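You operate a simulated robot arm through the tools that you are given. There is no shell and no other tool. Be economical: measure what you need, move in short steps, check, and stop when the job is done.

Carry out the task below with a simulated robot arm. There is one attempt and no reset: what you move stays moved.

## Task
Put things in order on the dresser top. At the end: the purple roller stands where the yellow roller stood; the cream soap (marked "LIME SOAP") from the dresser top is on the blue coaster; the yellow roller stands where the cream soap stood; the grey rolled socks from the dresser top is on the beige box tray; whatever was shut is shut again. Leave all else as you found it, and nothing knocked over.

It is judged by the outcome, as a careful person would: the job done as asked, and still so three seconds after it is handed in. It fails if anything else is knocked over, pushed out of place, dropped, spilled or broken.

## Robot
A 7-joint arm with a two-finger parallel gripper, fixed in place. Base frame: the origin is at the foot of the arm, x ahead of it, y to its left, z up; the work surface is at about z = 850. Lengths are in mm, angles in degrees, forces in N, time in s.
With the tool pointing down near the work surface it reaches from about 300 to 700 mm from the base axis. Its first joint turns from -66.0 to 66.0 degrees. Payload 1.57 kg.
The TCP is the grasp point between the finger pads, 30 mm short of the fingertips. In the tool frame z runs along the fingers and y along their closing line. The gripper opens to 110 mm. The fingers are 24 mm wide and 12 mm thick; the gripper's body (48 by 112 mm) begins 78 mm behind the TCP.
Orientation is told as [roll, pitch, yaw] about the base's x, y, z axes, in that order, counted from this pose: with the fingers straight down and closing along the base's y, the tool's x points along the base's -x, its y along +y and its z along -z.

## Interface
- The arm moves only by the tool send_rows. Its argument "moves" is one flat list of numbers, 7 for each row, row after row: the turn, a rotation vector about the tool's x, y, z in degrees, then the shift along the tool's x, y, z in mm, then the finger opening in mm, from 0 to 110. In form: [wx, wy, wz, x, y, z, hand, wx, wy, wz, x, y, z, hand, ...]. A call has 1 to 12 rows; each row shifts and turns the commanded pose from where the row before left it, along the tool's axes as they then stand. Rows are played at 5 a second. More than 50 mm and 8.6 degrees between two rows, or a gripper value outside its range, and nothing of the call is played. Where a pose cannot be reached the arm comes as near as it can. A force on the tool above 40 N (or 10 N above the force at the start of the call, whichever is more), or a blocked arm, ends the call early, and 0.2 s more pass. Each finger travels about 108 mm/s and halts on what it meets, pressing with about 28 N; the grip force reading is that of the motor and also rises with nothing between the fingers. The clock runs only during rows and for 0.2 s after the last one: add rows that do not move to give the fingers time. It gives the time, the measured TCP pose, the force on the tool (base axes), the opening and the grip force at its end, in the units of the frame above (readings bear some noise).
- Cameras (640 x 400 px; columns grow to the right, rows downward): "scene" is fixed at [154, -385.1, 1399.3]; the picture's right is [0.86, -0.50, 0.00], its down [-0.32, -0.54, -0.78] and it looks along [0.39, 0.67, -0.63] (base axes); focal length 347 px, centre (320, 200). "wrist" rides on the gripper at [-36, 0, -80] in the tool frame; the picture's right is [0.00, -1.00, 0.00], its down [0.97, 0.00, -0.24] and it looks along [0.24, 0.00, 0.97] (tool axes); focal length 218 px, centre (320, 200). There is no depth. A picture from a camera that has moved, and an enlarged one, comes with that camera's place and axes in the base frame and with its lens.
- snapshot(camera): a new picture of that camera. The clock stands still meanwhile.
- inspect(camera, box): a new picture of the part [left, top, right, bottom] of that camera's present view, enlarged. The clock stands still meanwhile.
- sign_off(): hands the job in; it is judged then, once.

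Work in short steps. Places have to be worked out from the pictures, the camera data and where the tool is seen: move nearer, look again, correct. Check each grasp and each placing, and mend what went wrong. You have 120 turns and 76 pictures in all, those below and enlarged ones among them. Open the gripper and draw the arm clear of the work before you hand the job in, unless the task says otherwise; then end with one line.

The tools are called after "Emit:" by a JSON object that holds its "op" and its "data". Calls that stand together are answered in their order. send_rows: Moves the arm, as the interface text tells. Its arguments: {"type":"object","properties":{"moves":{"type":"array","items":{"type":"number"}}},"required":["moves"]} The other tools are called the same way: snapshot (camera) takes a picture; inspect (camera, box) takes an enlarged picture of a part of a camera's view; sign_off () hands the job in.

At the start:

```text
time_s: 0.0
ee_pos: [303.1, 137.8, 1096.7]
tool_rot: [0.0, 0.0, 0.1]
wrist_force: [-1.2, -0.9, -0.3]
gripper_width: 110.1
finger_force: 0.2
```

scene: 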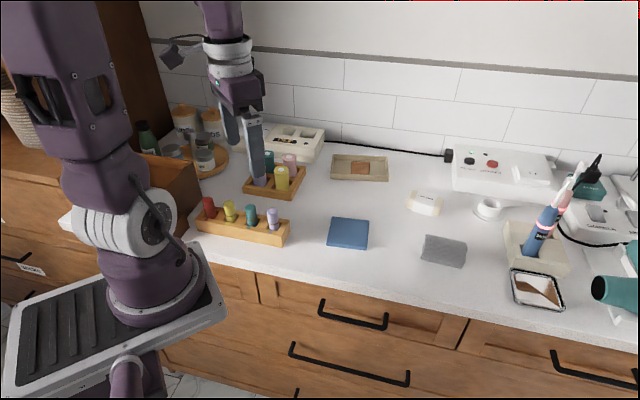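
wrist: 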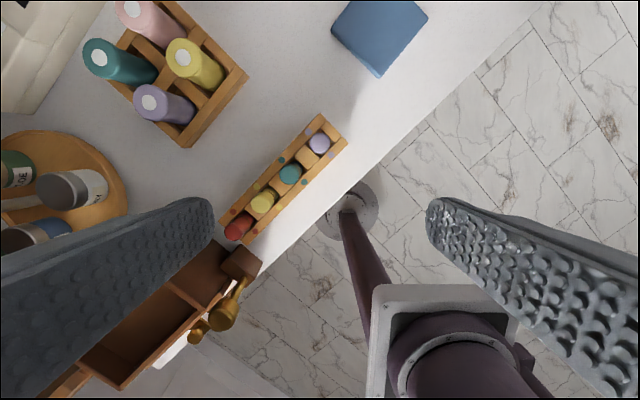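

I'll enlarge the scene to identify the items first.

Emit:
{"op": "inspect", "data": {"camera": "scene", "box": [130, 100, 330, 260]}}

Emit:
{"op": "inspect", "data": {"camera": "scene", "box": [310, 130, 510, 280]}}

Emit:
{"op": "inspect", "data": {"camera": "scene", "box": [440, 130, 640, 320]}}

Emit:
{"op": "inspect", "data": {"camera": "wrist", "box": [0, 0, 360, 400]}}

```text
2.50 times, centred on (230, 180) of scene
camera zoom: at [154.0, -385.1, 1399.3], right [0.86, -0.5, 0.0], down [-0.32, -0.54, -0.78], along [0.39, 0.67, -0.63], focal length 868 px, centre (545, 250)
```

zoom: 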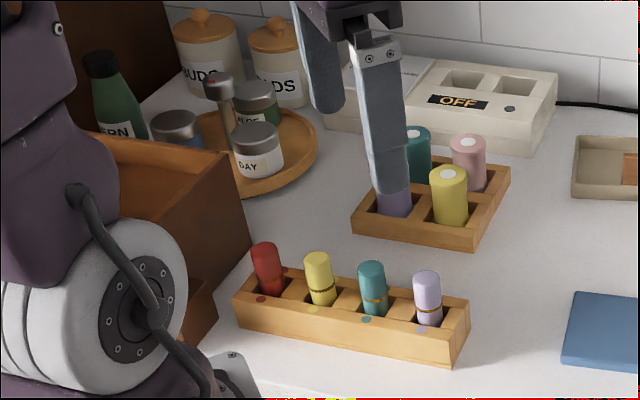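

```text
2.67 times, centred on (410, 205) of scene
camera zoom: at [154.0, -385.1, 1399.3], right [0.86, -0.5, 0.0], down [-0.32, -0.54, -0.78], along [0.39, 0.67, -0.63], focal length 926 px, centre (80, 187)
```

zoom: 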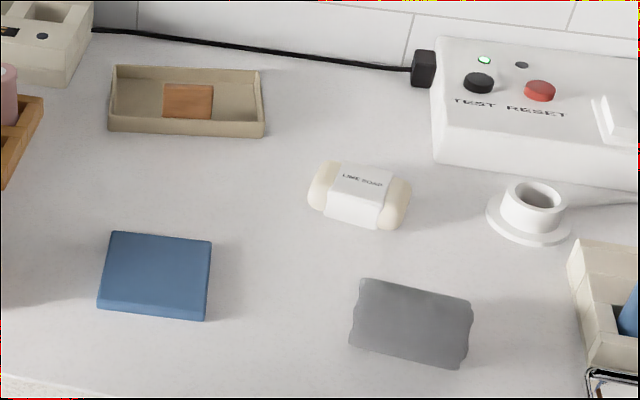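

```text
2.11 times, centred on (540, 225) of scene
camera zoom: at [154.0, -385.1, 1399.3], right [0.86, -0.5, 0.0], down [-0.32, -0.54, -0.78], along [0.39, 0.67, -0.63], focal length 731 px, centre (-143, 147)
```

zoom: 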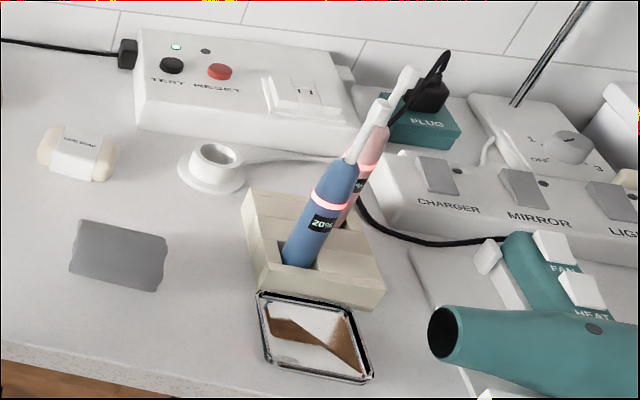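

```text
1.00 times, centred on (180, 200) of wrist
camera zoom: at [339.1, 138.9, 1176.0], right [0.0, -1.0, 0.0], down [-0.97, 0.0, 0.24], along [-0.24, 0.0, -0.97], focal length 218 px, centre (460, 200)
```

zoom: 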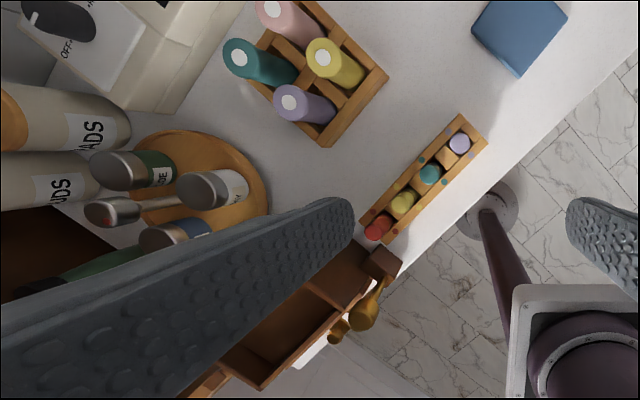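

The big white-topped cylinders in the square caddy are the rollers: yellow at about (430,288) and purple at about (392,327). I judge the soap at about (694,47), the coaster at (483,58), the socks at (616,-92) and the tray at (656,257). I'll move out over the middle and look down.

Emit:
{"op": "send_rows", "data": {"moves": [0, 0, 0, -40, -14, 6, 110, 0, 0, 0, -40, -14, 6, 110, 0, 0, 0, -40, -14, 6, 110, 0, 0, 0, -40, -14, 6, 110, 0, 0, 0, -40, -14, 6, 110, 0, 0, 0, -40, -14, 6, 110, 0, 0, 0, -40, -14, 6, 110, 0, 0, 0, 0, 0, 0, 110]}}

Emit:
{"op": "snapshot", "data": {"camera": "wrist"}}

```text
time_s: 1.8
ee_pos: [584.5, 40.1, 1054.4]
tool_rot: [-0.1, 0.0, 0.0]
wrist_force: [0.1, -0.1, 0.6]
gripper_width: 109.9
finger_force: 0.1
```

```text
69 pictures are left
camera wrist: at [620.4, 41.8, 1133.0], right [0.0, -1.0, 0.0], down [-0.97, 0.0, 0.24], along [-0.24, 0.0, -0.97], focal length 218 px, centre (320, 200)
```

wrist: 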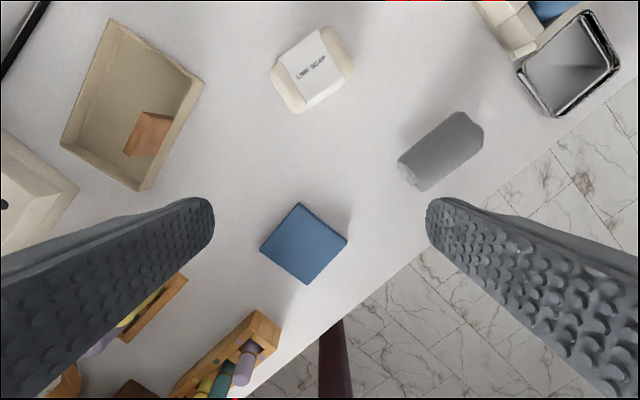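

The soap is near (703,52), yawed about -54° from x, and the coaster is near (493,63). Next I'll look at the tray from above to find its free room.

Emit:
{"op": "send_rows", "data": {"moves": [0, 0, 0, -5, 45, 0, 110, 0, 0, 0, -5, 45, 0, 110, 0, 0, 0, -5, 45, 0, 110, 0, 0, 0, 0, 45, 0, 110, 0, 0, 0, 0, 0, 0, 110]}}

Emit:
{"op": "snapshot", "data": {"camera": "wrist"}}

```text
time_s: 3.0
ee_pos: [599.5, 220.3, 1052.8]
tool_rot: [0.0, 0.0, 0.0]
wrist_force: [-0.1, 0.9, 0.1]
gripper_width: 110.0
finger_force: 0.0
```

```text
68 pictures are left
camera wrist: at [635.0, 221.4, 1132.2], right [0.0, -1.0, 0.0], down [-0.97, 0.0, 0.24], along [-0.24, 0.0, -0.97], focal length 218 px, centre (320, 200)
```

wrist: 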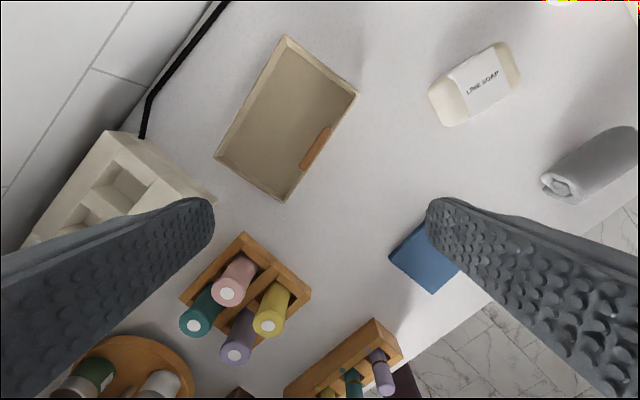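

Emit:
{"op": "inspect", "data": {"camera": "wrist", "box": [200, 20, 380, 220]}}

Emit:
{"op": "inspect", "data": {"camera": "scene", "box": [320, 140, 400, 190]}}

```text
2.00 times, centred on (290, 120) of wrist
camera zoom: at [635.0, 221.4, 1132.2], right [0.0, -1.0, 0.0], down [-0.97, 0.0, 0.24], along [-0.24, 0.0, -0.97], focal length 436 px, centre (380, 360)
```

zoom: 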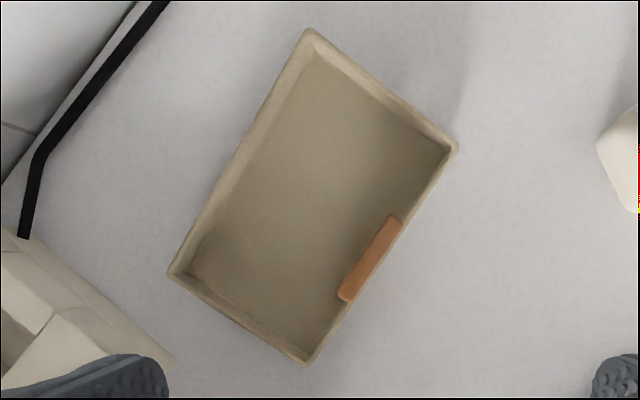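

```text
8.00 times, centred on (360, 165) of scene
camera zoom: at [154.0, -385.1, 1399.3], right [0.86, -0.5, 0.0], down [-0.32, -0.54, -0.78], along [0.39, 0.67, -0.63], focal length 2777 px, centre (0, 480)
```

zoom: 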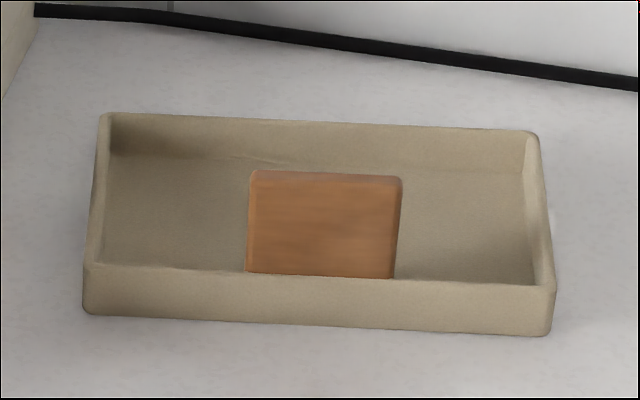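

The tray is empty except for a wooden tag at its inner front wall. Its centre is near (656,260), with the long axis at about -35°. Soap first: I'll hover nearby and turn the fingers to close across its narrow side.

Emit:
{"op": "send_rows", "data": {"moves": [0, 0, 0, -15, -34, 8, 110, 0, 0, 0, -15, -34, 8, 110, 0, 0, 0, -15, -34, 8, 110, 0, 0, 0, -15, -34, 8, 110, 0, 0, 0, -15, -34, 8, 110, 0, 0, 7.7, 0, 0, 0, 110, 0, 0, 7.7, 0, 0, 0, 110, 0, 0, 7.7, 0, 0, 0, 110, 0, 0, 7.7, 0, 0, 0, 110, 0, 0, 7.7, 0, 0, 0, 110, 0, 0, 7.7, 0, 0, 0, 110, 0, 0, 7.8, 0, 0, 0, 110]}}

Emit:
{"op": "snapshot", "data": {"camera": "wrist"}}

```text
time_s: 5.6
ee_pos: [673.1, 50.4, 1014.5]
tool_rot: [0.0, 0.0, -54.2]
wrist_force: [0.4, 0.4, 0.0]
gripper_width: 110.1
finger_force: 0.1
```

```text
65 pictures are left
camera wrist: at [694.1, 21.9, 1093.8], right [-0.81, -0.59, 0.0], down [-0.57, 0.79, 0.24], along [-0.14, 0.19, -0.97], focal length 218 px, centre (320, 200)
```

wrist: 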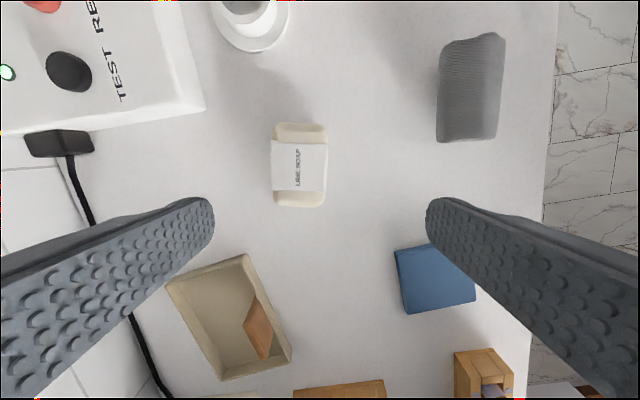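

The soap is well aligned, about 56 x 88 mm, with its centre near (700,48). I'll shift over it and come down partway.

Emit:
{"op": "send_rows", "data": {"moves": [0, 0, 0, -8.7, 10.3, 0, 110, 0, 0, 0, -8.8, 10.4, 0, 110, 0, 0, 0, 0, 0, 40, 100, 0, 0, 0, 0, 0, 30, 90, 0, 0, 0, 0, 0, 0, 90]}}

Emit:
{"op": "snapshot", "data": {"camera": "wrist"}}

```text
time_s: 6.8
ee_pos: [671.4, 48.4, 946.2]
tool_rot: [0.0, 0.0, -54.0]
wrist_force: [0.7, -0.7, -0.8]
gripper_width: 89.9
finger_force: 0.1
out of reach, approached as far as the arm can: row 1, 2
```

```text
64 pictures are left
camera wrist: at [692.1, 21.8, 1024.8], right [-0.81, -0.59, 0.0], down [-0.57, 0.79, 0.24], along [-0.14, 0.19, -0.97], focal length 218 px, centre (320, 200)
```

wrist: 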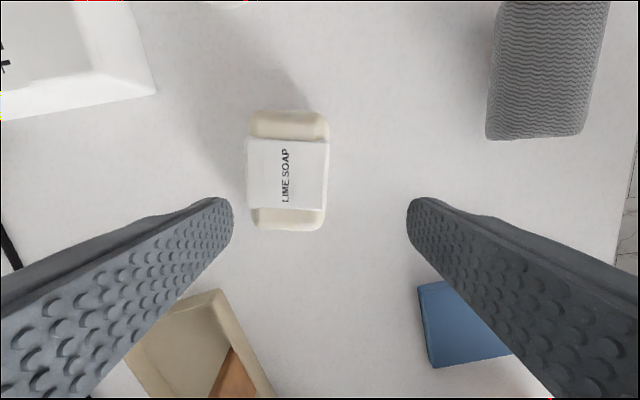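

Reach was limited at that height. I'll try the shift again now that the tool is lower.

Emit:
{"op": "send_rows", "data": {"moves": [0, 0, 0, 0, 0, 20, 90, 0, 0, 0, -8.7, 11.5, 0, 90, 0, 0, 0, -8.8, 11.5, 0, 90, 0, 0, 0, 0, 0, 0, 90]}}

```text
time_s: 7.8
ee_pos: [693.4, 49.1, 925.3]
tool_rot: [0.1, 0.0, -54.0]
wrist_force: [-0.3, -1.0, -0.4]
gripper_width: 90.1
finger_force: 0.1
out of reach, approached as far as the arm can: row 3
```

Reach grows lower down. I'll check with a picture before the final approach.

Emit:
{"op": "send_rows", "data": {"moves": [0, 0, 0, 0, 0, 15, 90, 0, 0, 0, -5, 5, 0, 90, 0, 0, 0, 0, 0, 0, 90]}}

Emit:
{"op": "snapshot", "data": {"camera": "wrist"}}

Emit:
{"op": "inspect", "data": {"camera": "scene", "box": [370, 140, 490, 230]}}

```text
time_s: 8.6
ee_pos: [694.4, 50.6, 909.4]
tool_rot: [0.0, 0.1, -54.0]
wrist_force: [0.8, 0.1, -0.1]
gripper_width: 90.1
finger_force: 0.1
out of reach, approached as far as the arm can: row 2
```

```text
63 pictures are left
camera wrist: at [714.5, 21.9, 989.2], right [-0.81, -0.59, 0.0], down [-0.57, 0.79, 0.24], along [-0.14, 0.19, -0.97], focal length 218 px, centre (320, 200)
```

wrist: 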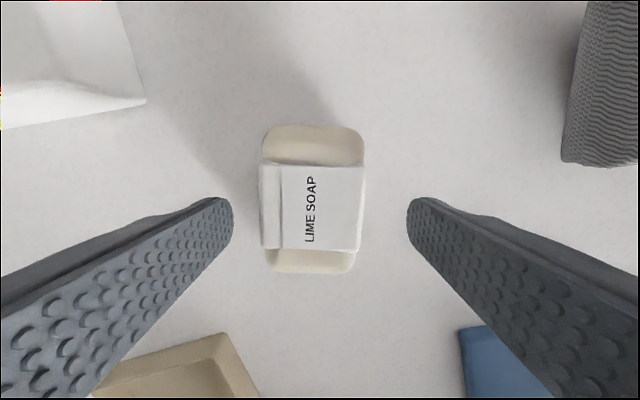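

```text
4.44 times, centred on (430, 185) of scene
camera zoom: at [154.0, -385.1, 1399.3], right [0.86, -0.5, 0.0], down [-0.32, -0.54, -0.78], along [0.39, 0.67, -0.63], focal length 1543 px, centre (-169, 267)
```

zoom: 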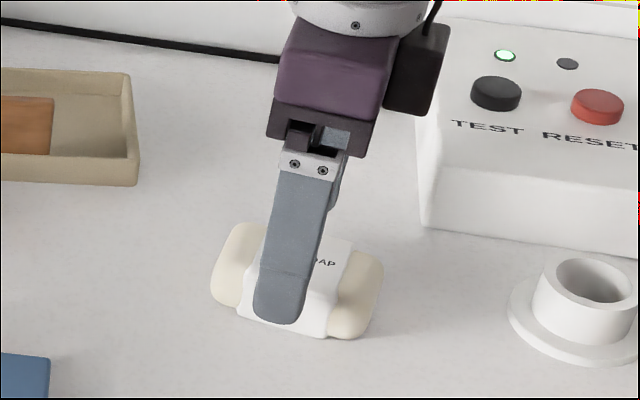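

The soap sits between the fingers, centred at (700.7,48.4). I'll descend to z≈887 and close.

Emit:
{"op": "send_rows", "data": {"moves": [0, 0, 0, 0, 0, 22, 90, 0, 0, 0, -4, 4, 0, 90, 0, 0, 0, 0, 0, 0, 70, 0, 0, 0, 0, 0, 0, 40, 0, 0, 0, 0, 0, 0, 40, 0, 0, 0, 0, 0, 0, 40]}}

```text
time_s: 10.0
ee_pos: [692.9, 54.0, 884.3]
tool_rot: [-0.9, 0.4, -52.9]
wrist_force: [0.2, 0.2, 1.3]
gripper_width: 54.4
finger_force: 28.0
out of reach, approached as far as the arm can: row 2
```

Gripped at 54 mm. I'll lift and carry it over the coaster.

Emit:
{"op": "send_rows", "data": {"moves": [0, 0, 0, 0, 0, -30, 40, 0, 0, 0, 0, 0, -40, 40, 0, 0, 0, 26.7, -31.2, 0, 40, 0, 0, 0, 26.7, -31.2, 0, 40, 0, 0, 0, 26.7, -31.2, 0, 40, 0, 0, 0, 26.7, -31.2, 0, 40, 0, 0, 0, 26.7, -31.2, 0, 40, 0, 0, 0, 0, 0, 0, 40]}}

Emit:
{"op": "snapshot", "data": {"camera": "wrist"}}

Emit:
{"op": "snapshot", "data": {"camera": "scene"}}

```text
time_s: 11.8
ee_pos: [486.9, 64.5, 956.6]
tool_rot: [0.0, 0.0, -54.1]
wrist_force: [0.5, -0.1, -2.4]
gripper_width: 54.3
finger_force: 28.0
out of reach, approached as far as the arm can: row 2
```

```text
61 pictures are left
camera wrist: at [507.8, 36.7, 1036.9], right [-0.81, -0.59, 0.0], down [-0.57, 0.79, 0.24], along [-0.14, 0.19, -0.97], focal length 218 px, centre (320, 200)
```

wrist: 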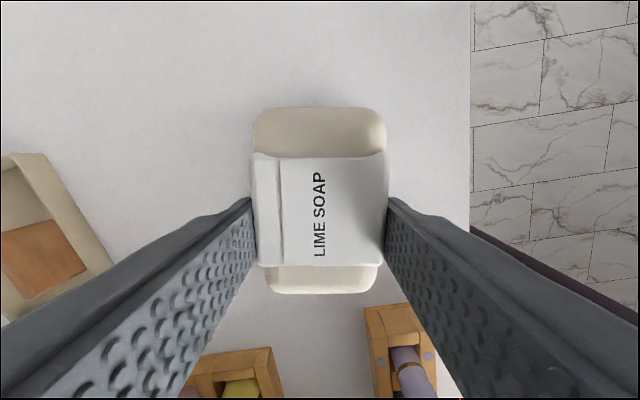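

```text
60 pictures are left
```

scene: 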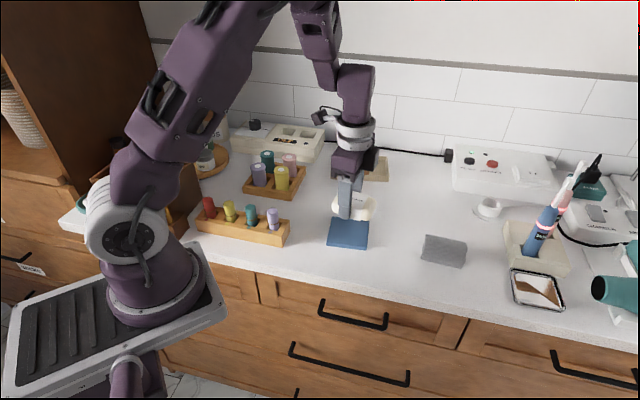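

The soap's centre is at about (493.5,56) and the coaster's at about (492,63). I'll correct for that and lower it to just above the coaster.

Emit:
{"op": "send_rows", "data": {"moves": [0, 0, 0, 6.5, 2.9, 0, 40, 0, 0, 0, 0, 0, 25, 40, 0, 0, 0, 0, 0, 22, 40, 0, 0, 0, 0, 0, 0, 40]}}

Emit:
{"op": "inspect", "data": {"camera": "scene", "box": [300, 180, 400, 260]}}

Emit:
{"op": "snapshot", "data": {"camera": "wrist"}}

```text
time_s: 12.8
ee_pos: [486.5, 71.9, 908.3]
tool_rot: [0.0, 0.1, -54.0]
wrist_force: [-0.7, -0.4, -0.1]
gripper_width: 54.5
finger_force: 27.7
```

```text
5.00 times, centred on (350, 220) of scene
camera zoom: at [154.0, -385.1, 1399.3], right [0.86, -0.5, 0.0], down [-0.32, -0.54, -0.78], along [0.39, 0.67, -0.63], focal length 1736 px, centre (170, 100)
```

zoom: 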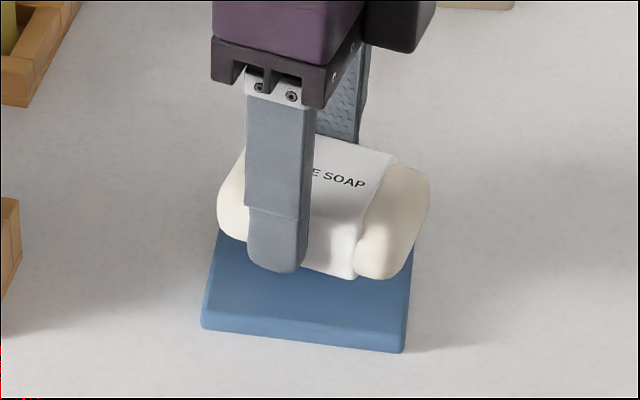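

```text
58 pictures are left
camera wrist: at [507.3, 43.6, 988.9], right [-0.81, -0.59, 0.0], down [-0.57, 0.79, 0.24], along [-0.14, 0.19, -0.97], focal length 218 px, centre (320, 200)
```

wrist: 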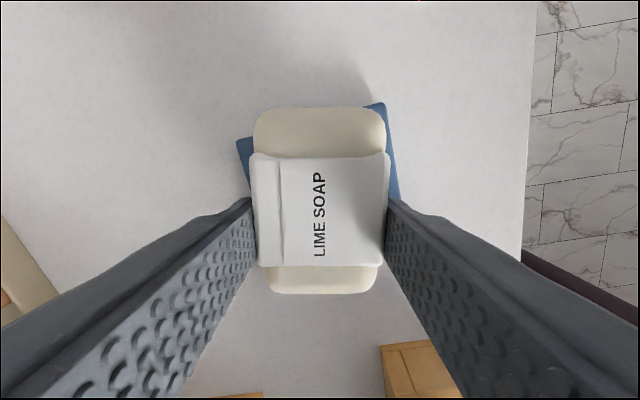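

The coaster's centre works out at (487,63.5), with its edges about 15° off the soap's. I'll shift and turn to line up, then set it down gently.

Emit:
{"op": "send_rows", "data": {"moves": [0, 0, 0, 3.1, -7.7, 0, 40, 0, 0, -7, 0, 0, 0, 40, 0, 0, -7, 0, 0, 0, 40, 0, 0, 0, 0, 0, 8, 40, 0, 0, 0, 0, 0, 0, 40]}}

Emit:
{"op": "inspect", "data": {"camera": "scene", "box": [300, 180, 400, 260]}}

```text
time_s: 14.0
ee_pos: [477.7, 69.3, 901.8]
tool_rot: [0.1, 0.0, -40.0]
wrist_force: [-0.2, -0.1, -1.2]
gripper_width: 54.4
finger_force: 27.8
```

```text
5.00 times, centred on (350, 220) of scene
camera zoom: at [154.0, -385.1, 1399.3], right [0.86, -0.5, 0.0], down [-0.32, -0.54, -0.78], along [0.39, 0.67, -0.63], focal length 1736 px, centre (170, 100)
```

zoom: 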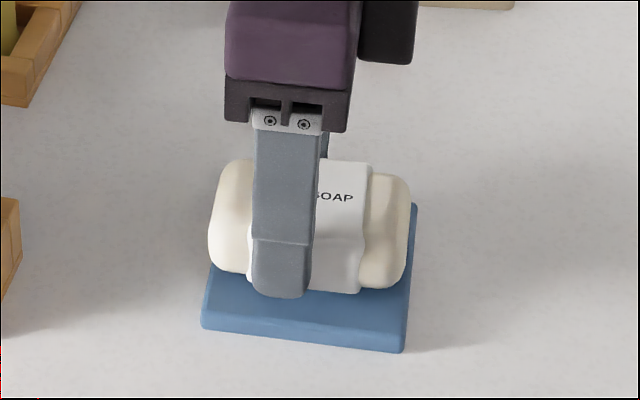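

Emit:
{"op": "send_rows", "data": {"moves": [0, 0, 0, 0, 0, 2, 40, 0, 0, 0, 0, 0, 2, 40, 0, 0, 0, 0, 0, 0, 40]}}

```text
time_s: 14.8
ee_pos: [477.9, 68.9, 899.1]
tool_rot: [-0.1, 0.0, -40.0]
wrist_force: [0.2, -0.8, -1.1]
gripper_width: 54.3
finger_force: 28.2
```

Emit:
{"op": "send_rows", "data": {"moves": [0, 0, 0, 0, 0, 2, 40, 0, 0, 0, 0, 0, 2, 40, 0, 0, 0, 0, 0, 0, 40]}}

Emit:
{"op": "inspect", "data": {"camera": "scene", "box": [300, 180, 400, 260]}}

```text
time_s: 15.6
ee_pos: [479.3, 69.9, 894.5]
tool_rot: [0.1, -0.2, -40.0]
wrist_force: [-1.5, -1.8, 23.1]
gripper_width: 54.3
finger_force: 27.1
```

```text
5.00 times, centred on (350, 220) of scene
camera zoom: at [153.6, -385.2, 1399.4], right [0.86, -0.5, 0.0], down [-0.32, -0.54, -0.78], along [0.39, 0.67, -0.63], focal length 1736 px, centre (170, 100)
```

zoom: 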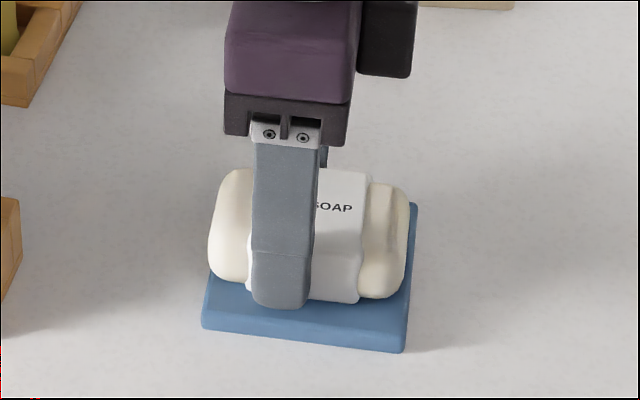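

Contact at z≈894.5. I'll back off slightly, release and rise.

Emit:
{"op": "send_rows", "data": {"moves": [0, 0, 0, 0, 0, -1.5, 40, 0, 0, 0, 0, 0, 0, 60, 0, 0, 0, 0, 0, 0, 78, 0, 0, 0, 0, 0, 0, 78, 0, 0, 0, 0, 0, -40, 78, 0, 0, 0, 0, 0, -50, 78, 0, 0, 0, 0, 0, -30, 78]}}

Emit:
{"op": "snapshot", "data": {"camera": "wrist"}}

```text
time_s: 17.2
ee_pos: [478.4, 68.9, 1015.6]
tool_rot: [0.0, 0.1, -40.0]
wrist_force: [0.6, -0.8, 0.3]
gripper_width: 78.0
finger_force: 0.1
```

```text
55 pictures are left
camera wrist: at [505.4, 47.1, 1094.8], right [-0.64, -0.77, 0.0], down [-0.74, 0.62, 0.24], along [-0.18, 0.15, -0.97], focal length 218 px, centre (320, 200)
```

wrist: 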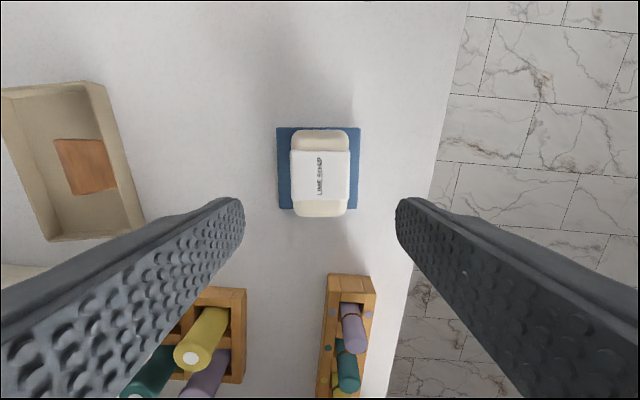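

The soap sits well on the coaster. Next I'll go over the roller caddy and turn the tool so the fingers close along its diagonal.

Emit:
{"op": "send_rows", "data": {"moves": [0, 0, 0, 29.4, 22.1, -5, 78, 0, 0, 0, 29.4, 22.1, -5, 78, 0, 0, 0, 29.4, 22.1, -5, 78, 0, 0, 0, 29.4, 22.1, -5, 78, 0, 0, 0, 29.4, 22.1, -5, 78, 0, 0, 0, 29.4, 22.1, -5, 78, 0, 0, -7.5, 0, 0, 0, 78, 0, 0, -7.5, 0, 0, 0, 78, 0, 0, -7.5, 0, 0, 0, 78, 0, 0, -7.5, 0, 0, 0, 78, 0, 0, -7.5, 0, 0, 0, 78, 0, 0, -7.5, 0, 0, 0, 78]}}

Emit:
{"op": "snapshot", "data": {"camera": "wrist"}}

```text
time_s: 19.8
ee_pos: [428.0, 283.0, 1046.2]
tool_rot: [0.0, 0.0, 5.0]
wrist_force: [-0.1, 0.1, 0.1]
gripper_width: 77.9
finger_force: 0.1
```

```text
54 pictures are left
camera wrist: at [463.7, 287.8, 1125.7], right [0.09, -1.0, 0.0], down [-0.97, -0.09, 0.24], along [-0.24, -0.02, -0.97], focal length 218 px, centre (320, 200)
```

wrist: 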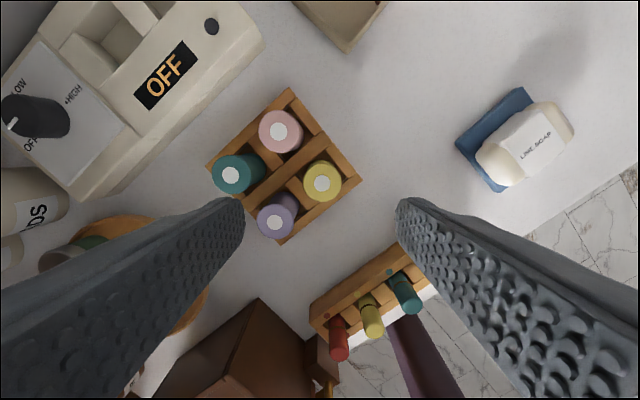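

The yellow roller's top is at about (429,282.5,924), with neighbours about 57 mm away. The crate rim is around z 876. I'll narrow the opening to 62 and come partway down.

Emit:
{"op": "send_rows", "data": {"moves": [0, 0, 0, -1, -0.6, 30, 62, 0, 0, 0, 0, 0, 45, 62, 0, 0, 0, 0, 0, 0, 62]}}

Emit:
{"op": "snapshot", "data": {"camera": "wrist"}}

Emit:
{"op": "inspect", "data": {"camera": "scene", "box": [220, 110, 340, 210]}}

```text
time_s: 20.6
ee_pos: [431.4, 283.0, 971.3]
tool_rot: [0.0, 0.0, 5.0]
wrist_force: [-1.2, 0.2, 0.5]
gripper_width: 61.9
finger_force: 0.1
```

```text
53 pictures are left
camera wrist: at [466.9, 287.3, 1049.9], right [0.09, -1.0, 0.0], down [-0.97, -0.09, 0.24], along [-0.24, -0.02, -0.97], focal length 218 px, centre (320, 200)
```

wrist: 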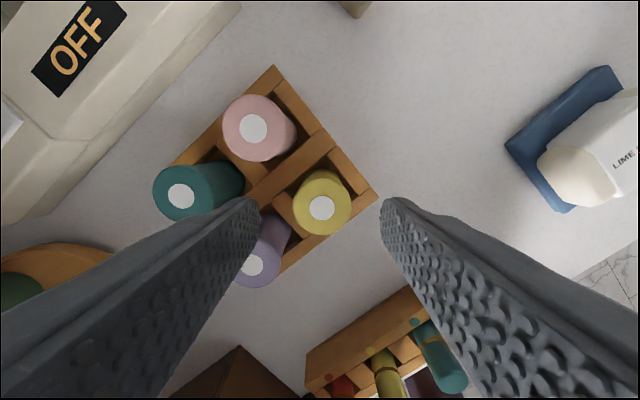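

```text
4.00 times, centred on (280, 160) of scene
camera zoom: at [154.0, -385.1, 1399.3], right [0.86, -0.5, 0.0], down [-0.32, -0.54, -0.78], along [0.39, 0.67, -0.63], focal length 1388 px, centre (480, 360)
```

zoom: 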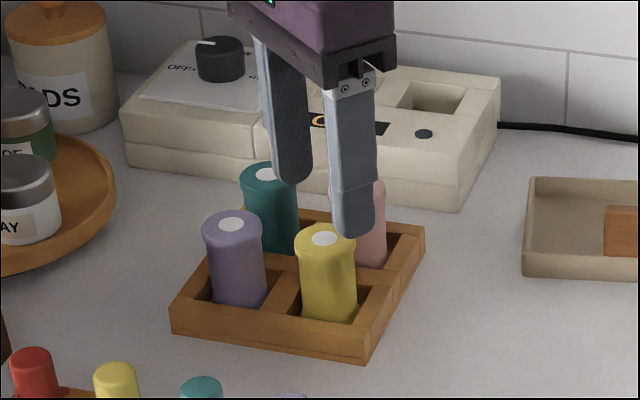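

It's centred at (430.8,283.6). I'll descend to z≈912 and close.

Emit:
{"op": "send_rows", "data": {"moves": [0, 0, 0, 0, 0, 30, 62, 0, 0, 0, 0, 0, 29, 62, 0, 0, 0, 0, 0, 0, 62, 0, 0, 0, 0, 0, 0, 40, 0, 0, 0, 0, 0, 0, 30, 0, 0, 0, 0, 0, 0, 30]}}

Emit:
{"op": "inspect", "data": {"camera": "scene", "box": [220, 110, 340, 210]}}

```text
time_s: 22.0
ee_pos: [430.2, 285.1, 911.5]
tool_rot: [0.0, 0.0, 5.1]
wrist_force: [0.5, -0.3, -0.7]
gripper_width: 36.2
finger_force: 28.4
```

```text
4.00 times, centred on (280, 160) of scene
camera zoom: at [154.0, -385.1, 1399.3], right [0.86, -0.5, 0.0], down [-0.32, -0.54, -0.78], along [0.39, 0.67, -0.63], focal length 1388 px, centre (480, 360)
```

zoom: 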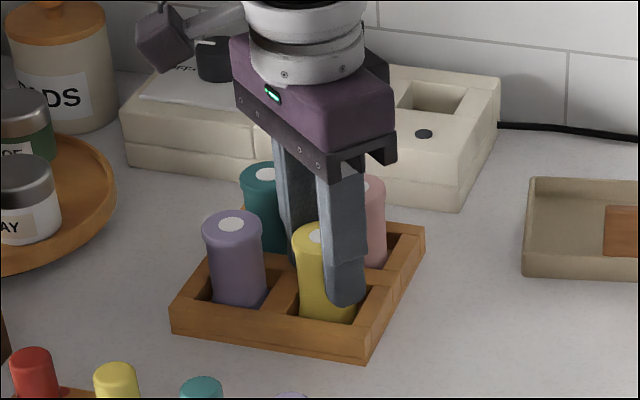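

Gripped at 36 mm. I'll lift straight up and carry it towards the soap's old place.

Emit:
{"op": "send_rows", "data": {"moves": [0, 0, 0, 0, 0, -30, 30, 0, 0, 0, 0, 0, -30, 30, 0, 0, 0, 0, 0, -30, 30, 0, 0, 0, -28.9, -31.4, 0, 30, 0, 0, 0, -28.9, -31.4, 0, 30, 0, 0, 0, -28.9, -31.4, 0, 30, 0, 0, 0, -28.9, -31.4, 0, 30, 0, 0, 0, -28.9, -31.4, 0, 30, 0, 0, 0, -28.9, -31.4, 0, 30, 0, 0, 0, -28.9, -31.4, 0, 30, 0, 0, 0, 0, 0, 0, 30]}}

Emit:
{"op": "snapshot", "data": {"camera": "scene"}}

```text
time_s: 24.4
ee_pos: [653.0, 83.7, 1000.5]
tool_rot: [0.1, 0.0, 5.0]
wrist_force: [0.4, -0.5, -0.9]
gripper_width: 36.2
finger_force: 27.9
```

```text
50 pictures are left
```

scene: 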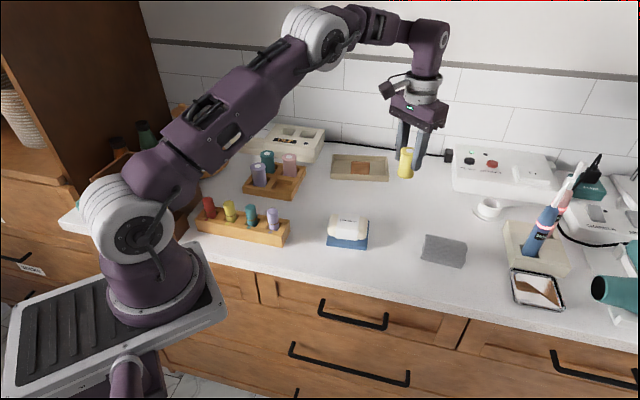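

Now I'll lower while moving forward towards (700,48).

Emit:
{"op": "send_rows", "data": {"moves": [0, 0, 0, 0, 0, 35, 30, 0, 0, 0, -15, -13, 35, 30, 0, 0, 0, -15, -13, 5, 30, 0, 0, 0, -15, -13.5, 5, 30, 0, 0, 0, 0, 0, 0, 30]}}

Emit:
{"op": "snapshot", "data": {"camera": "scene"}}

```text
time_s: 25.6
ee_pos: [686.3, 54.9, 916.8]
tool_rot: [-0.1, 1.5, 6.1]
wrist_force: [0.0, 0.0, -0.5]
gripper_width: 36.3
finger_force: 27.9
out of reach, approached as far as the arm can: row 4
```

```text
49 pictures are left
```

scene: 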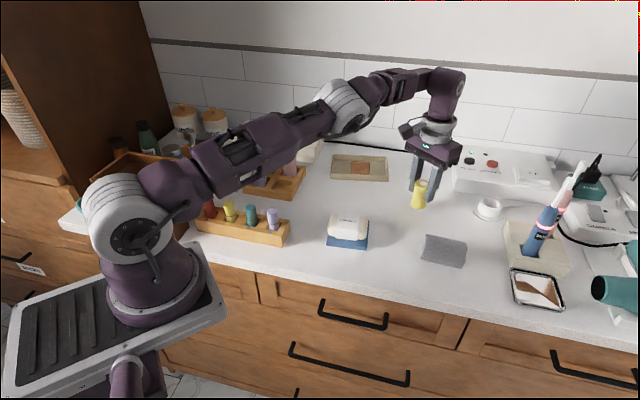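

Emit:
{"op": "send_rows", "data": {"moves": [0, 0, 0, -4, -6, 2, 30, 0, 0, 0, 0, 0, 0, 30, 0, 0, 0, 0, 0, 0, 30]}}

Emit:
{"op": "snapshot", "data": {"camera": "wrist"}}

Emit:
{"op": "inspect", "data": {"camera": "scene", "box": [370, 140, 490, 230]}}

```text
time_s: 26.4
ee_pos: [692.9, 48.5, 918.6]
tool_rot: [-0.1, 0.7, 6.0]
wrist_force: [-0.6, -0.3, -0.2]
gripper_width: 36.2
finger_force: 27.9
out of reach, approached as far as the arm can: row 1
```

```text
48 pictures are left
camera wrist: at [728.4, 54.2, 997.9], right [0.1, -0.99, 0.0], down [-0.96, -0.1, 0.25], along [-0.25, -0.03, -0.97], focal length 218 px, centre (320, 200)
```

wrist: 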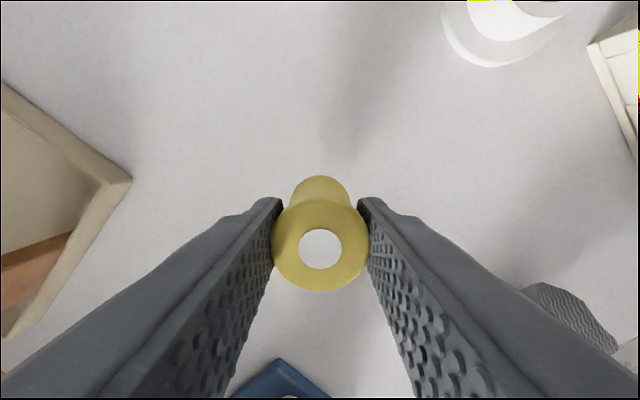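

```text
4.44 times, centred on (430, 185) of scene
camera zoom: at [154.0, -385.1, 1399.3], right [0.86, -0.5, 0.0], down [-0.32, -0.54, -0.78], along [0.39, 0.67, -0.63], focal length 1543 px, centre (-169, 267)
```

zoom: 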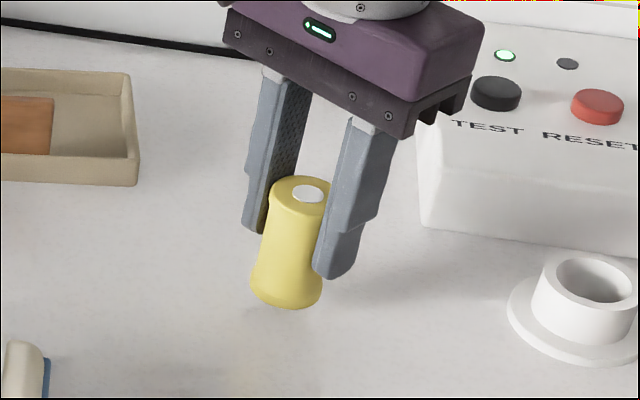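

At (693,48.5). I'll lower in small steps until it touches.

Emit:
{"op": "send_rows", "data": {"moves": [0, 0, 0, -2, 0, 4, 30, 0, 0, 0, -2, 0, 3, 30, 0, 0, 0, 0, 0, 0, 30]}}

```text
time_s: 27.2
ee_pos: [695.7, 48.3, 910.9]
tool_rot: [0.0, 0.0, 5.0]
wrist_force: [0.1, -0.5, 0.1]
gripper_width: 36.2
finger_force: 28.4
```

Emit:
{"op": "send_rows", "data": {"moves": [0, 0, 0, -3, 0, 2, 30, 0, 0, 0, 0, 0, 2, 30, 0, 0, 0, 0, 0, 0, 30]}}

Emit:
{"op": "inspect", "data": {"camera": "scene", "box": [370, 140, 490, 230]}}

```text
time_s: 28.0
ee_pos: [699.0, 49.7, 908.0]
tool_rot: [-0.1, -0.1, 5.0]
wrist_force: [0.8, -0.3, -1.3]
gripper_width: 36.2
finger_force: 27.5
out of reach, approached as far as the arm can: row 1
```

```text
4.44 times, centred on (430, 185) of scene
camera zoom: at [154.0, -385.1, 1399.3], right [0.86, -0.5, 0.0], down [-0.32, -0.54, -0.78], along [0.39, 0.67, -0.63], focal length 1543 px, centre (-169, 267)
```

zoom: 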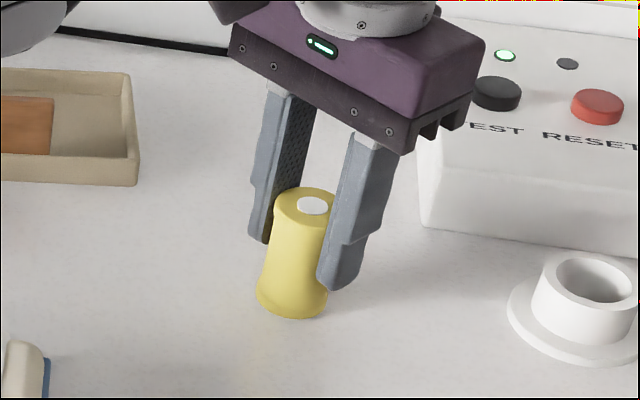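

Emit:
{"op": "send_rows", "data": {"moves": [0, 0, 0, 0, 0, 2, 30, 0, 0, 0, 0, 0, 1, 30, 0, 0, 0, 0, 0, 0, 30]}}

```text
time_s: 28.8
ee_pos: [699.0, 50.5, 906.2]
tool_rot: [0.0, -0.1, 5.0]
wrist_force: [-4.4, 0.0, 15.5]
gripper_width: 36.2
finger_force: 27.6
```

Contact. I'll ease off, open, and check before rising.

Emit:
{"op": "send_rows", "data": {"moves": [0, 0, 0, 0, 0, -0.7, 30, 0, 0, 0, 0, 0, 0, 45, 0, 0, 0, 0, 0, 0, 62, 0, 0, 0, 0, 0, 0, 62]}}

Emit:
{"op": "inspect", "data": {"camera": "scene", "box": [370, 140, 490, 230]}}

```text
time_s: 29.8
ee_pos: [698.5, 50.1, 904.7]
tool_rot: [0.0, 0.0, 5.1]
wrist_force: [0.6, 0.0, -0.4]
gripper_width: 62.0
finger_force: 0.2
```

```text
4.44 times, centred on (430, 185) of scene
camera zoom: at [154.0, -385.1, 1399.3], right [0.86, -0.5, 0.0], down [-0.32, -0.54, -0.78], along [0.39, 0.67, -0.63], focal length 1543 px, centre (-169, 267)
```

zoom: 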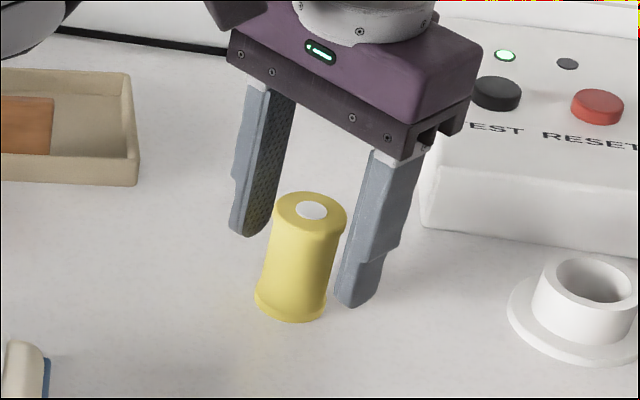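

The roller is standing upright. I'll rise while easing back, then go over the caddy again for the purple one.

Emit:
{"op": "send_rows", "data": {"moves": [0, 0, 0, 8, 0, -25, 62, 0, 0, 0, 12, 0, -40, 62, 0, 0, 0, 16, 0, -40, 62, 0, 0, 0, 27.6, 33.4, 0, 62, 0, 0, 0, 27.6, 33.4, 0, 62, 0, 0, 0, 27.6, 33.4, 0, 62, 0, 0, 0, 27.6, 33.4, 0, 62, 0, 0, 0, 27.6, 33.4, 0, 62, 0, 0, 0, 27.6, 33.4, 0, 62, 0, 0, 0, 27.6, 33.4, 0, 62, 0, 0, 0, 27.6, 33.4, 0, 62, 0, 0, 0, 27.6, 33.4, 0, 62]}}

Emit:
{"op": "snapshot", "data": {"camera": "wrist"}}

Emit:
{"op": "snapshot", "data": {"camera": "scene"}}

```text
time_s: 32.4
ee_pos: [389.9, 322.7, 1010.4]
tool_rot: [0.1, 0.0, 5.0]
wrist_force: [-1.2, 0.4, 0.1]
gripper_width: 62.1
finger_force: 0.0
```

```text
44 pictures are left
camera wrist: at [424.5, 327.6, 1090.8], right [0.09, -1.0, 0.0], down [-0.97, -0.08, 0.24], along [-0.24, -0.02, -0.97], focal length 218 px, centre (320, 200)
```

wrist: 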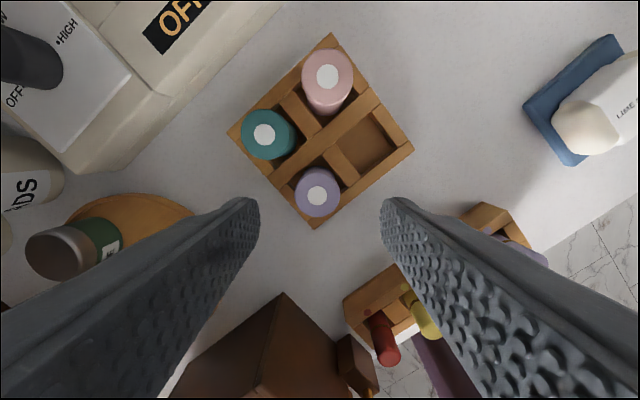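

```text
43 pictures are left
```

scene: 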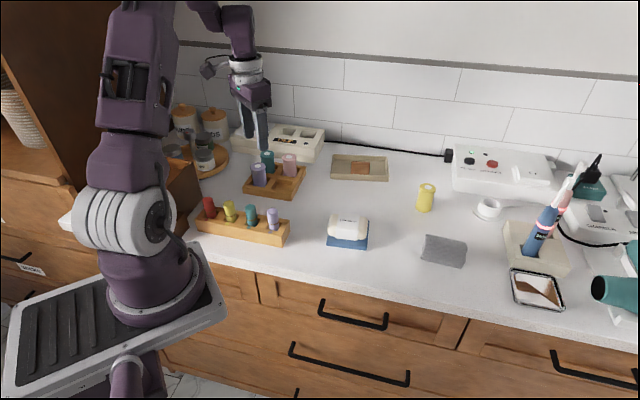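

The purple roller's top is at (388.7,326.2). I'll centre on it, descend to 911.5 and grip.

Emit:
{"op": "send_rows", "data": {"moves": [0, 0, 0, 0.9, 3.6, 35, 62, 0, 0, 0, 0, 0, 35, 62, 0, 0, 0, 0, 0, 29, 62, 0, 0, 0, 0, 0, 0, 62, 0, 0, 0, 0, 0, 0, 40, 0, 0, 0, 0, 0, 0, 30, 0, 0, 0, 0, 0, 0, 30]}}

Emit:
{"op": "inspect", "data": {"camera": "scene", "box": [220, 110, 340, 210]}}

```text
time_s: 34.0
ee_pos: [388.8, 327.2, 911.1]
tool_rot: [0.0, 0.0, 5.0]
wrist_force: [-0.6, -0.9, 0.6]
gripper_width: 36.5
finger_force: 27.9
```

```text
4.00 times, centred on (280, 160) of scene
camera zoom: at [154.0, -385.1, 1399.3], right [0.86, -0.5, 0.0], down [-0.32, -0.54, -0.78], along [0.39, 0.67, -0.63], focal length 1388 px, centre (480, 360)
```

zoom: 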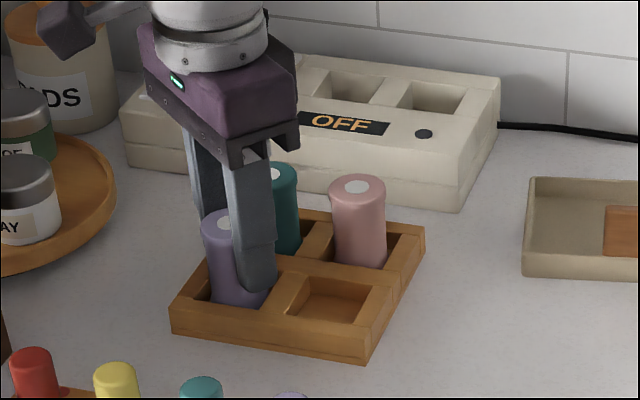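

Gripped at 36.5. I'll lift above the neighbours and shift over the empty slot.

Emit:
{"op": "send_rows", "data": {"moves": [0, 0, 0, 0, 0, -30, 30, 0, 0, 0, 0, 0, -30, 30, 0, 0, 0, -18.9, -22.9, 0, 30, 0, 0, 0, -18.9, -22.9, 0, 30, 0, 0, 0, 0, 0, 0, 30]}}

Emit:
{"op": "snapshot", "data": {"camera": "wrist"}}

Emit:
{"op": "inspect", "data": {"camera": "scene", "box": [220, 110, 340, 210]}}

```text
time_s: 35.2
ee_pos: [431.0, 286.8, 971.5]
tool_rot: [0.0, 0.0, 4.9]
wrist_force: [-0.7, 0.2, -1.4]
gripper_width: 36.4
finger_force: 28.2
```

```text
41 pictures are left
camera wrist: at [466.7, 289.8, 1050.5], right [0.09, -1.0, 0.0], down [-0.97, -0.08, 0.24], along [-0.24, -0.02, -0.97], focal length 218 px, centre (320, 200)
```

wrist: 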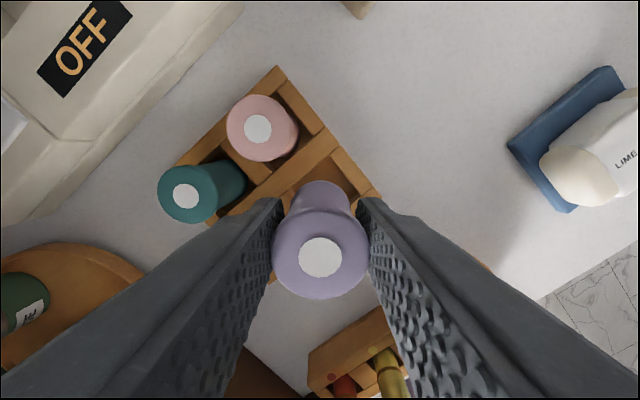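

```text
4.00 times, centred on (280, 160) of scene
camera zoom: at [154.0, -385.1, 1399.3], right [0.86, -0.5, 0.0], down [-0.32, -0.54, -0.78], along [0.39, 0.67, -0.63], focal length 1388 px, centre (480, 360)
```

zoom: 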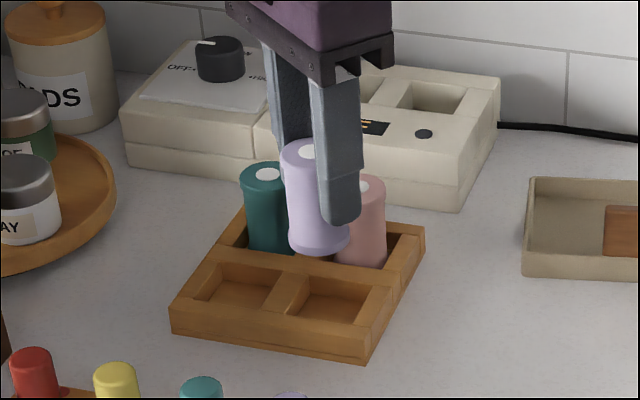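

Emit:
{"op": "send_rows", "data": {"moves": [0, 0, 0, 0.5, -1.7, 30, 30, 0, 0, 0, 0, 0, 15, 30, 0, 0, 0, 0, 0, 0, 30]}}

Emit:
{"op": "inspect", "data": {"camera": "scene", "box": [220, 110, 340, 210]}}

```text
time_s: 36.0
ee_pos: [430.7, 284.0, 926.5]
tool_rot: [0.0, 0.0, 4.9]
wrist_force: [-2.3, -1.8, 8.8]
gripper_width: 36.4
finger_force: 28.5
```

```text
4.00 times, centred on (280, 160) of scene
camera zoom: at [153.9, -385.3, 1399.3], right [0.86, -0.5, 0.0], down [-0.32, -0.54, -0.78], along [0.39, 0.67, -0.63], focal length 1388 px, centre (480, 360)
```

zoom: 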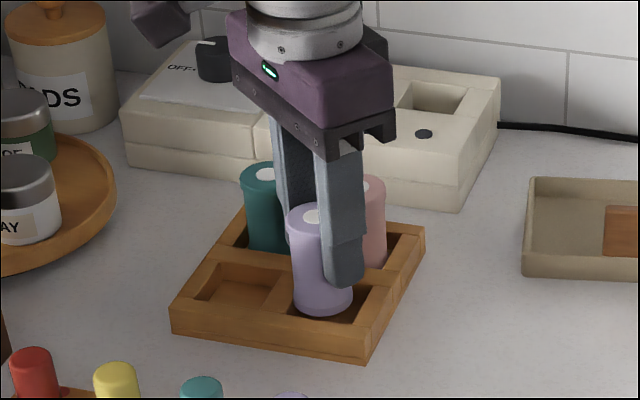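

There's some contact at z≈926, and the roller seems a few mm left of the slot centre. I'll back up a little and look closer.

Emit:
{"op": "send_rows", "data": {"moves": [0, 0, 0, 0, 0, -12, 30, 0, 0, 0, 0, 0, 0, 30]}}

Emit:
{"op": "inspect", "data": {"camera": "scene", "box": [260, 140, 320, 200]}}

Emit:
{"op": "snapshot", "data": {"camera": "wrist"}}

```text
time_s: 36.6
ee_pos: [430.2, 281.9, 938.9]
tool_rot: [-0.1, 0.0, 5.0]
wrist_force: [0.3, -0.7, -1.0]
gripper_width: 36.3
finger_force: 27.9
```

```text
6.67 times, centred on (290, 170) of scene
camera zoom: at [154.0, -385.1, 1399.3], right [0.86, -0.5, 0.0], down [-0.32, -0.54, -0.78], along [0.39, 0.67, -0.63], focal length 2314 px, centre (520, 400)
```

zoom: 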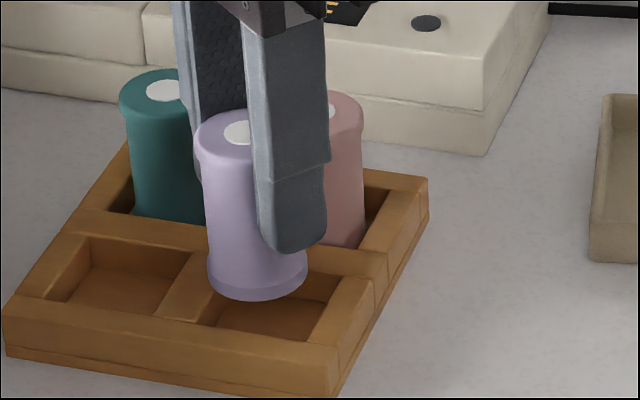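

```text
37 pictures are left
camera wrist: at [465.7, 288.1, 1018.2], right [0.09, -1.0, 0.0], down [-0.97, -0.08, 0.24], along [-0.24, -0.02, -0.97], focal length 218 px, centre (320, 200)
```

wrist: 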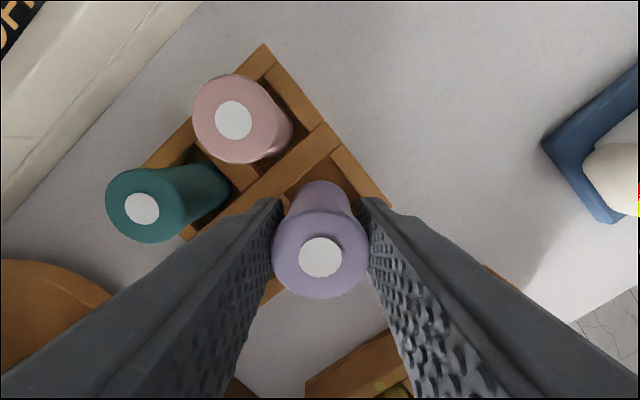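

Held roller sits about 4 mm toward -x in the grip compared with how yellow was held, so it hit the slot wall. I'll shift +4.5 mm in x and lower again in small steps.

Emit:
{"op": "send_rows", "data": {"moves": [0, 0, 0, -4.5, 0.5, 0, 30, 0, 0, 0, 0, 0, 10, 30, 0, 0, 0, 0, 0, 4, 30, 0, 0, 0, 0, 0, 0, 30]}}

Emit:
{"op": "inspect", "data": {"camera": "scene", "box": [260, 140, 320, 200]}}

```text
time_s: 37.6
ee_pos: [433.9, 283.7, 924.5]
tool_rot: [0.0, 0.0, 5.0]
wrist_force: [0.0, -0.8, -0.4]
gripper_width: 36.3
finger_force: 28.2
```

```text
6.67 times, centred on (290, 170) of scene
camera zoom: at [154.0, -385.1, 1399.3], right [0.86, -0.5, 0.0], down [-0.32, -0.54, -0.78], along [0.39, 0.67, -0.63], focal length 2314 px, centre (520, 400)
```

zoom: 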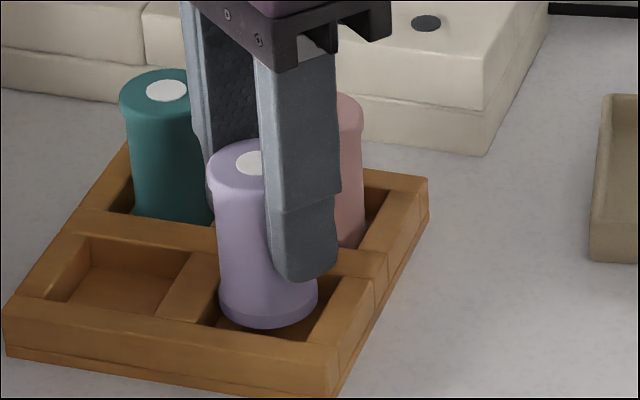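

No contact this time, and the roller is entering the slot. I'll continue lowering.

Emit:
{"op": "send_rows", "data": {"moves": [0, 0, 0, 0, 0, 4, 30, 0, 0, 0, 0, 0, 4, 30, 0, 0, 0, 0, 0, 0, 30]}}

Emit:
{"op": "inspect", "data": {"camera": "scene", "box": [260, 140, 320, 200]}}

```text
time_s: 38.4
ee_pos: [435.1, 284.5, 915.9]
tool_rot: [0.1, 0.0, 5.0]
wrist_force: [-0.7, -0.3, -1.5]
gripper_width: 36.3
finger_force: 28.2
```

```text
6.67 times, centred on (290, 170) of scene
camera zoom: at [154.0, -385.1, 1399.3], right [0.86, -0.5, 0.0], down [-0.32, -0.54, -0.78], along [0.39, 0.67, -0.63], focal length 2314 px, centre (520, 400)
```

zoom: 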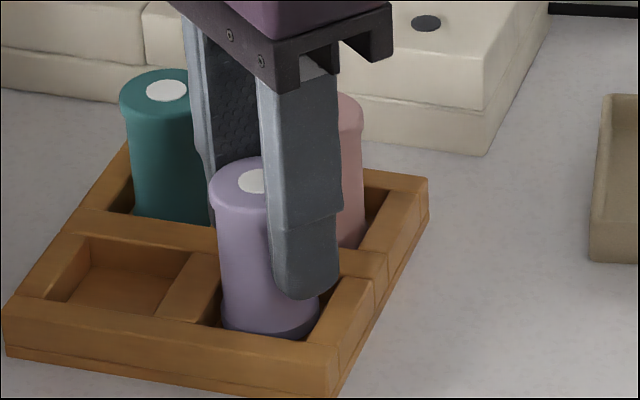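

Emit:
{"op": "send_rows", "data": {"moves": [0, 0, 0, 0, 0, 3, 30, 0, 0, 0, 0, 0, 2, 30, 0, 0, 0, 0, 0, 0, 30]}}

```text
time_s: 39.2
ee_pos: [434.3, 284.0, 911.0]
tool_rot: [0.0, -0.1, 5.0]
wrist_force: [1.0, 0.7, -1.3]
gripper_width: 36.1
finger_force: 28.3
```

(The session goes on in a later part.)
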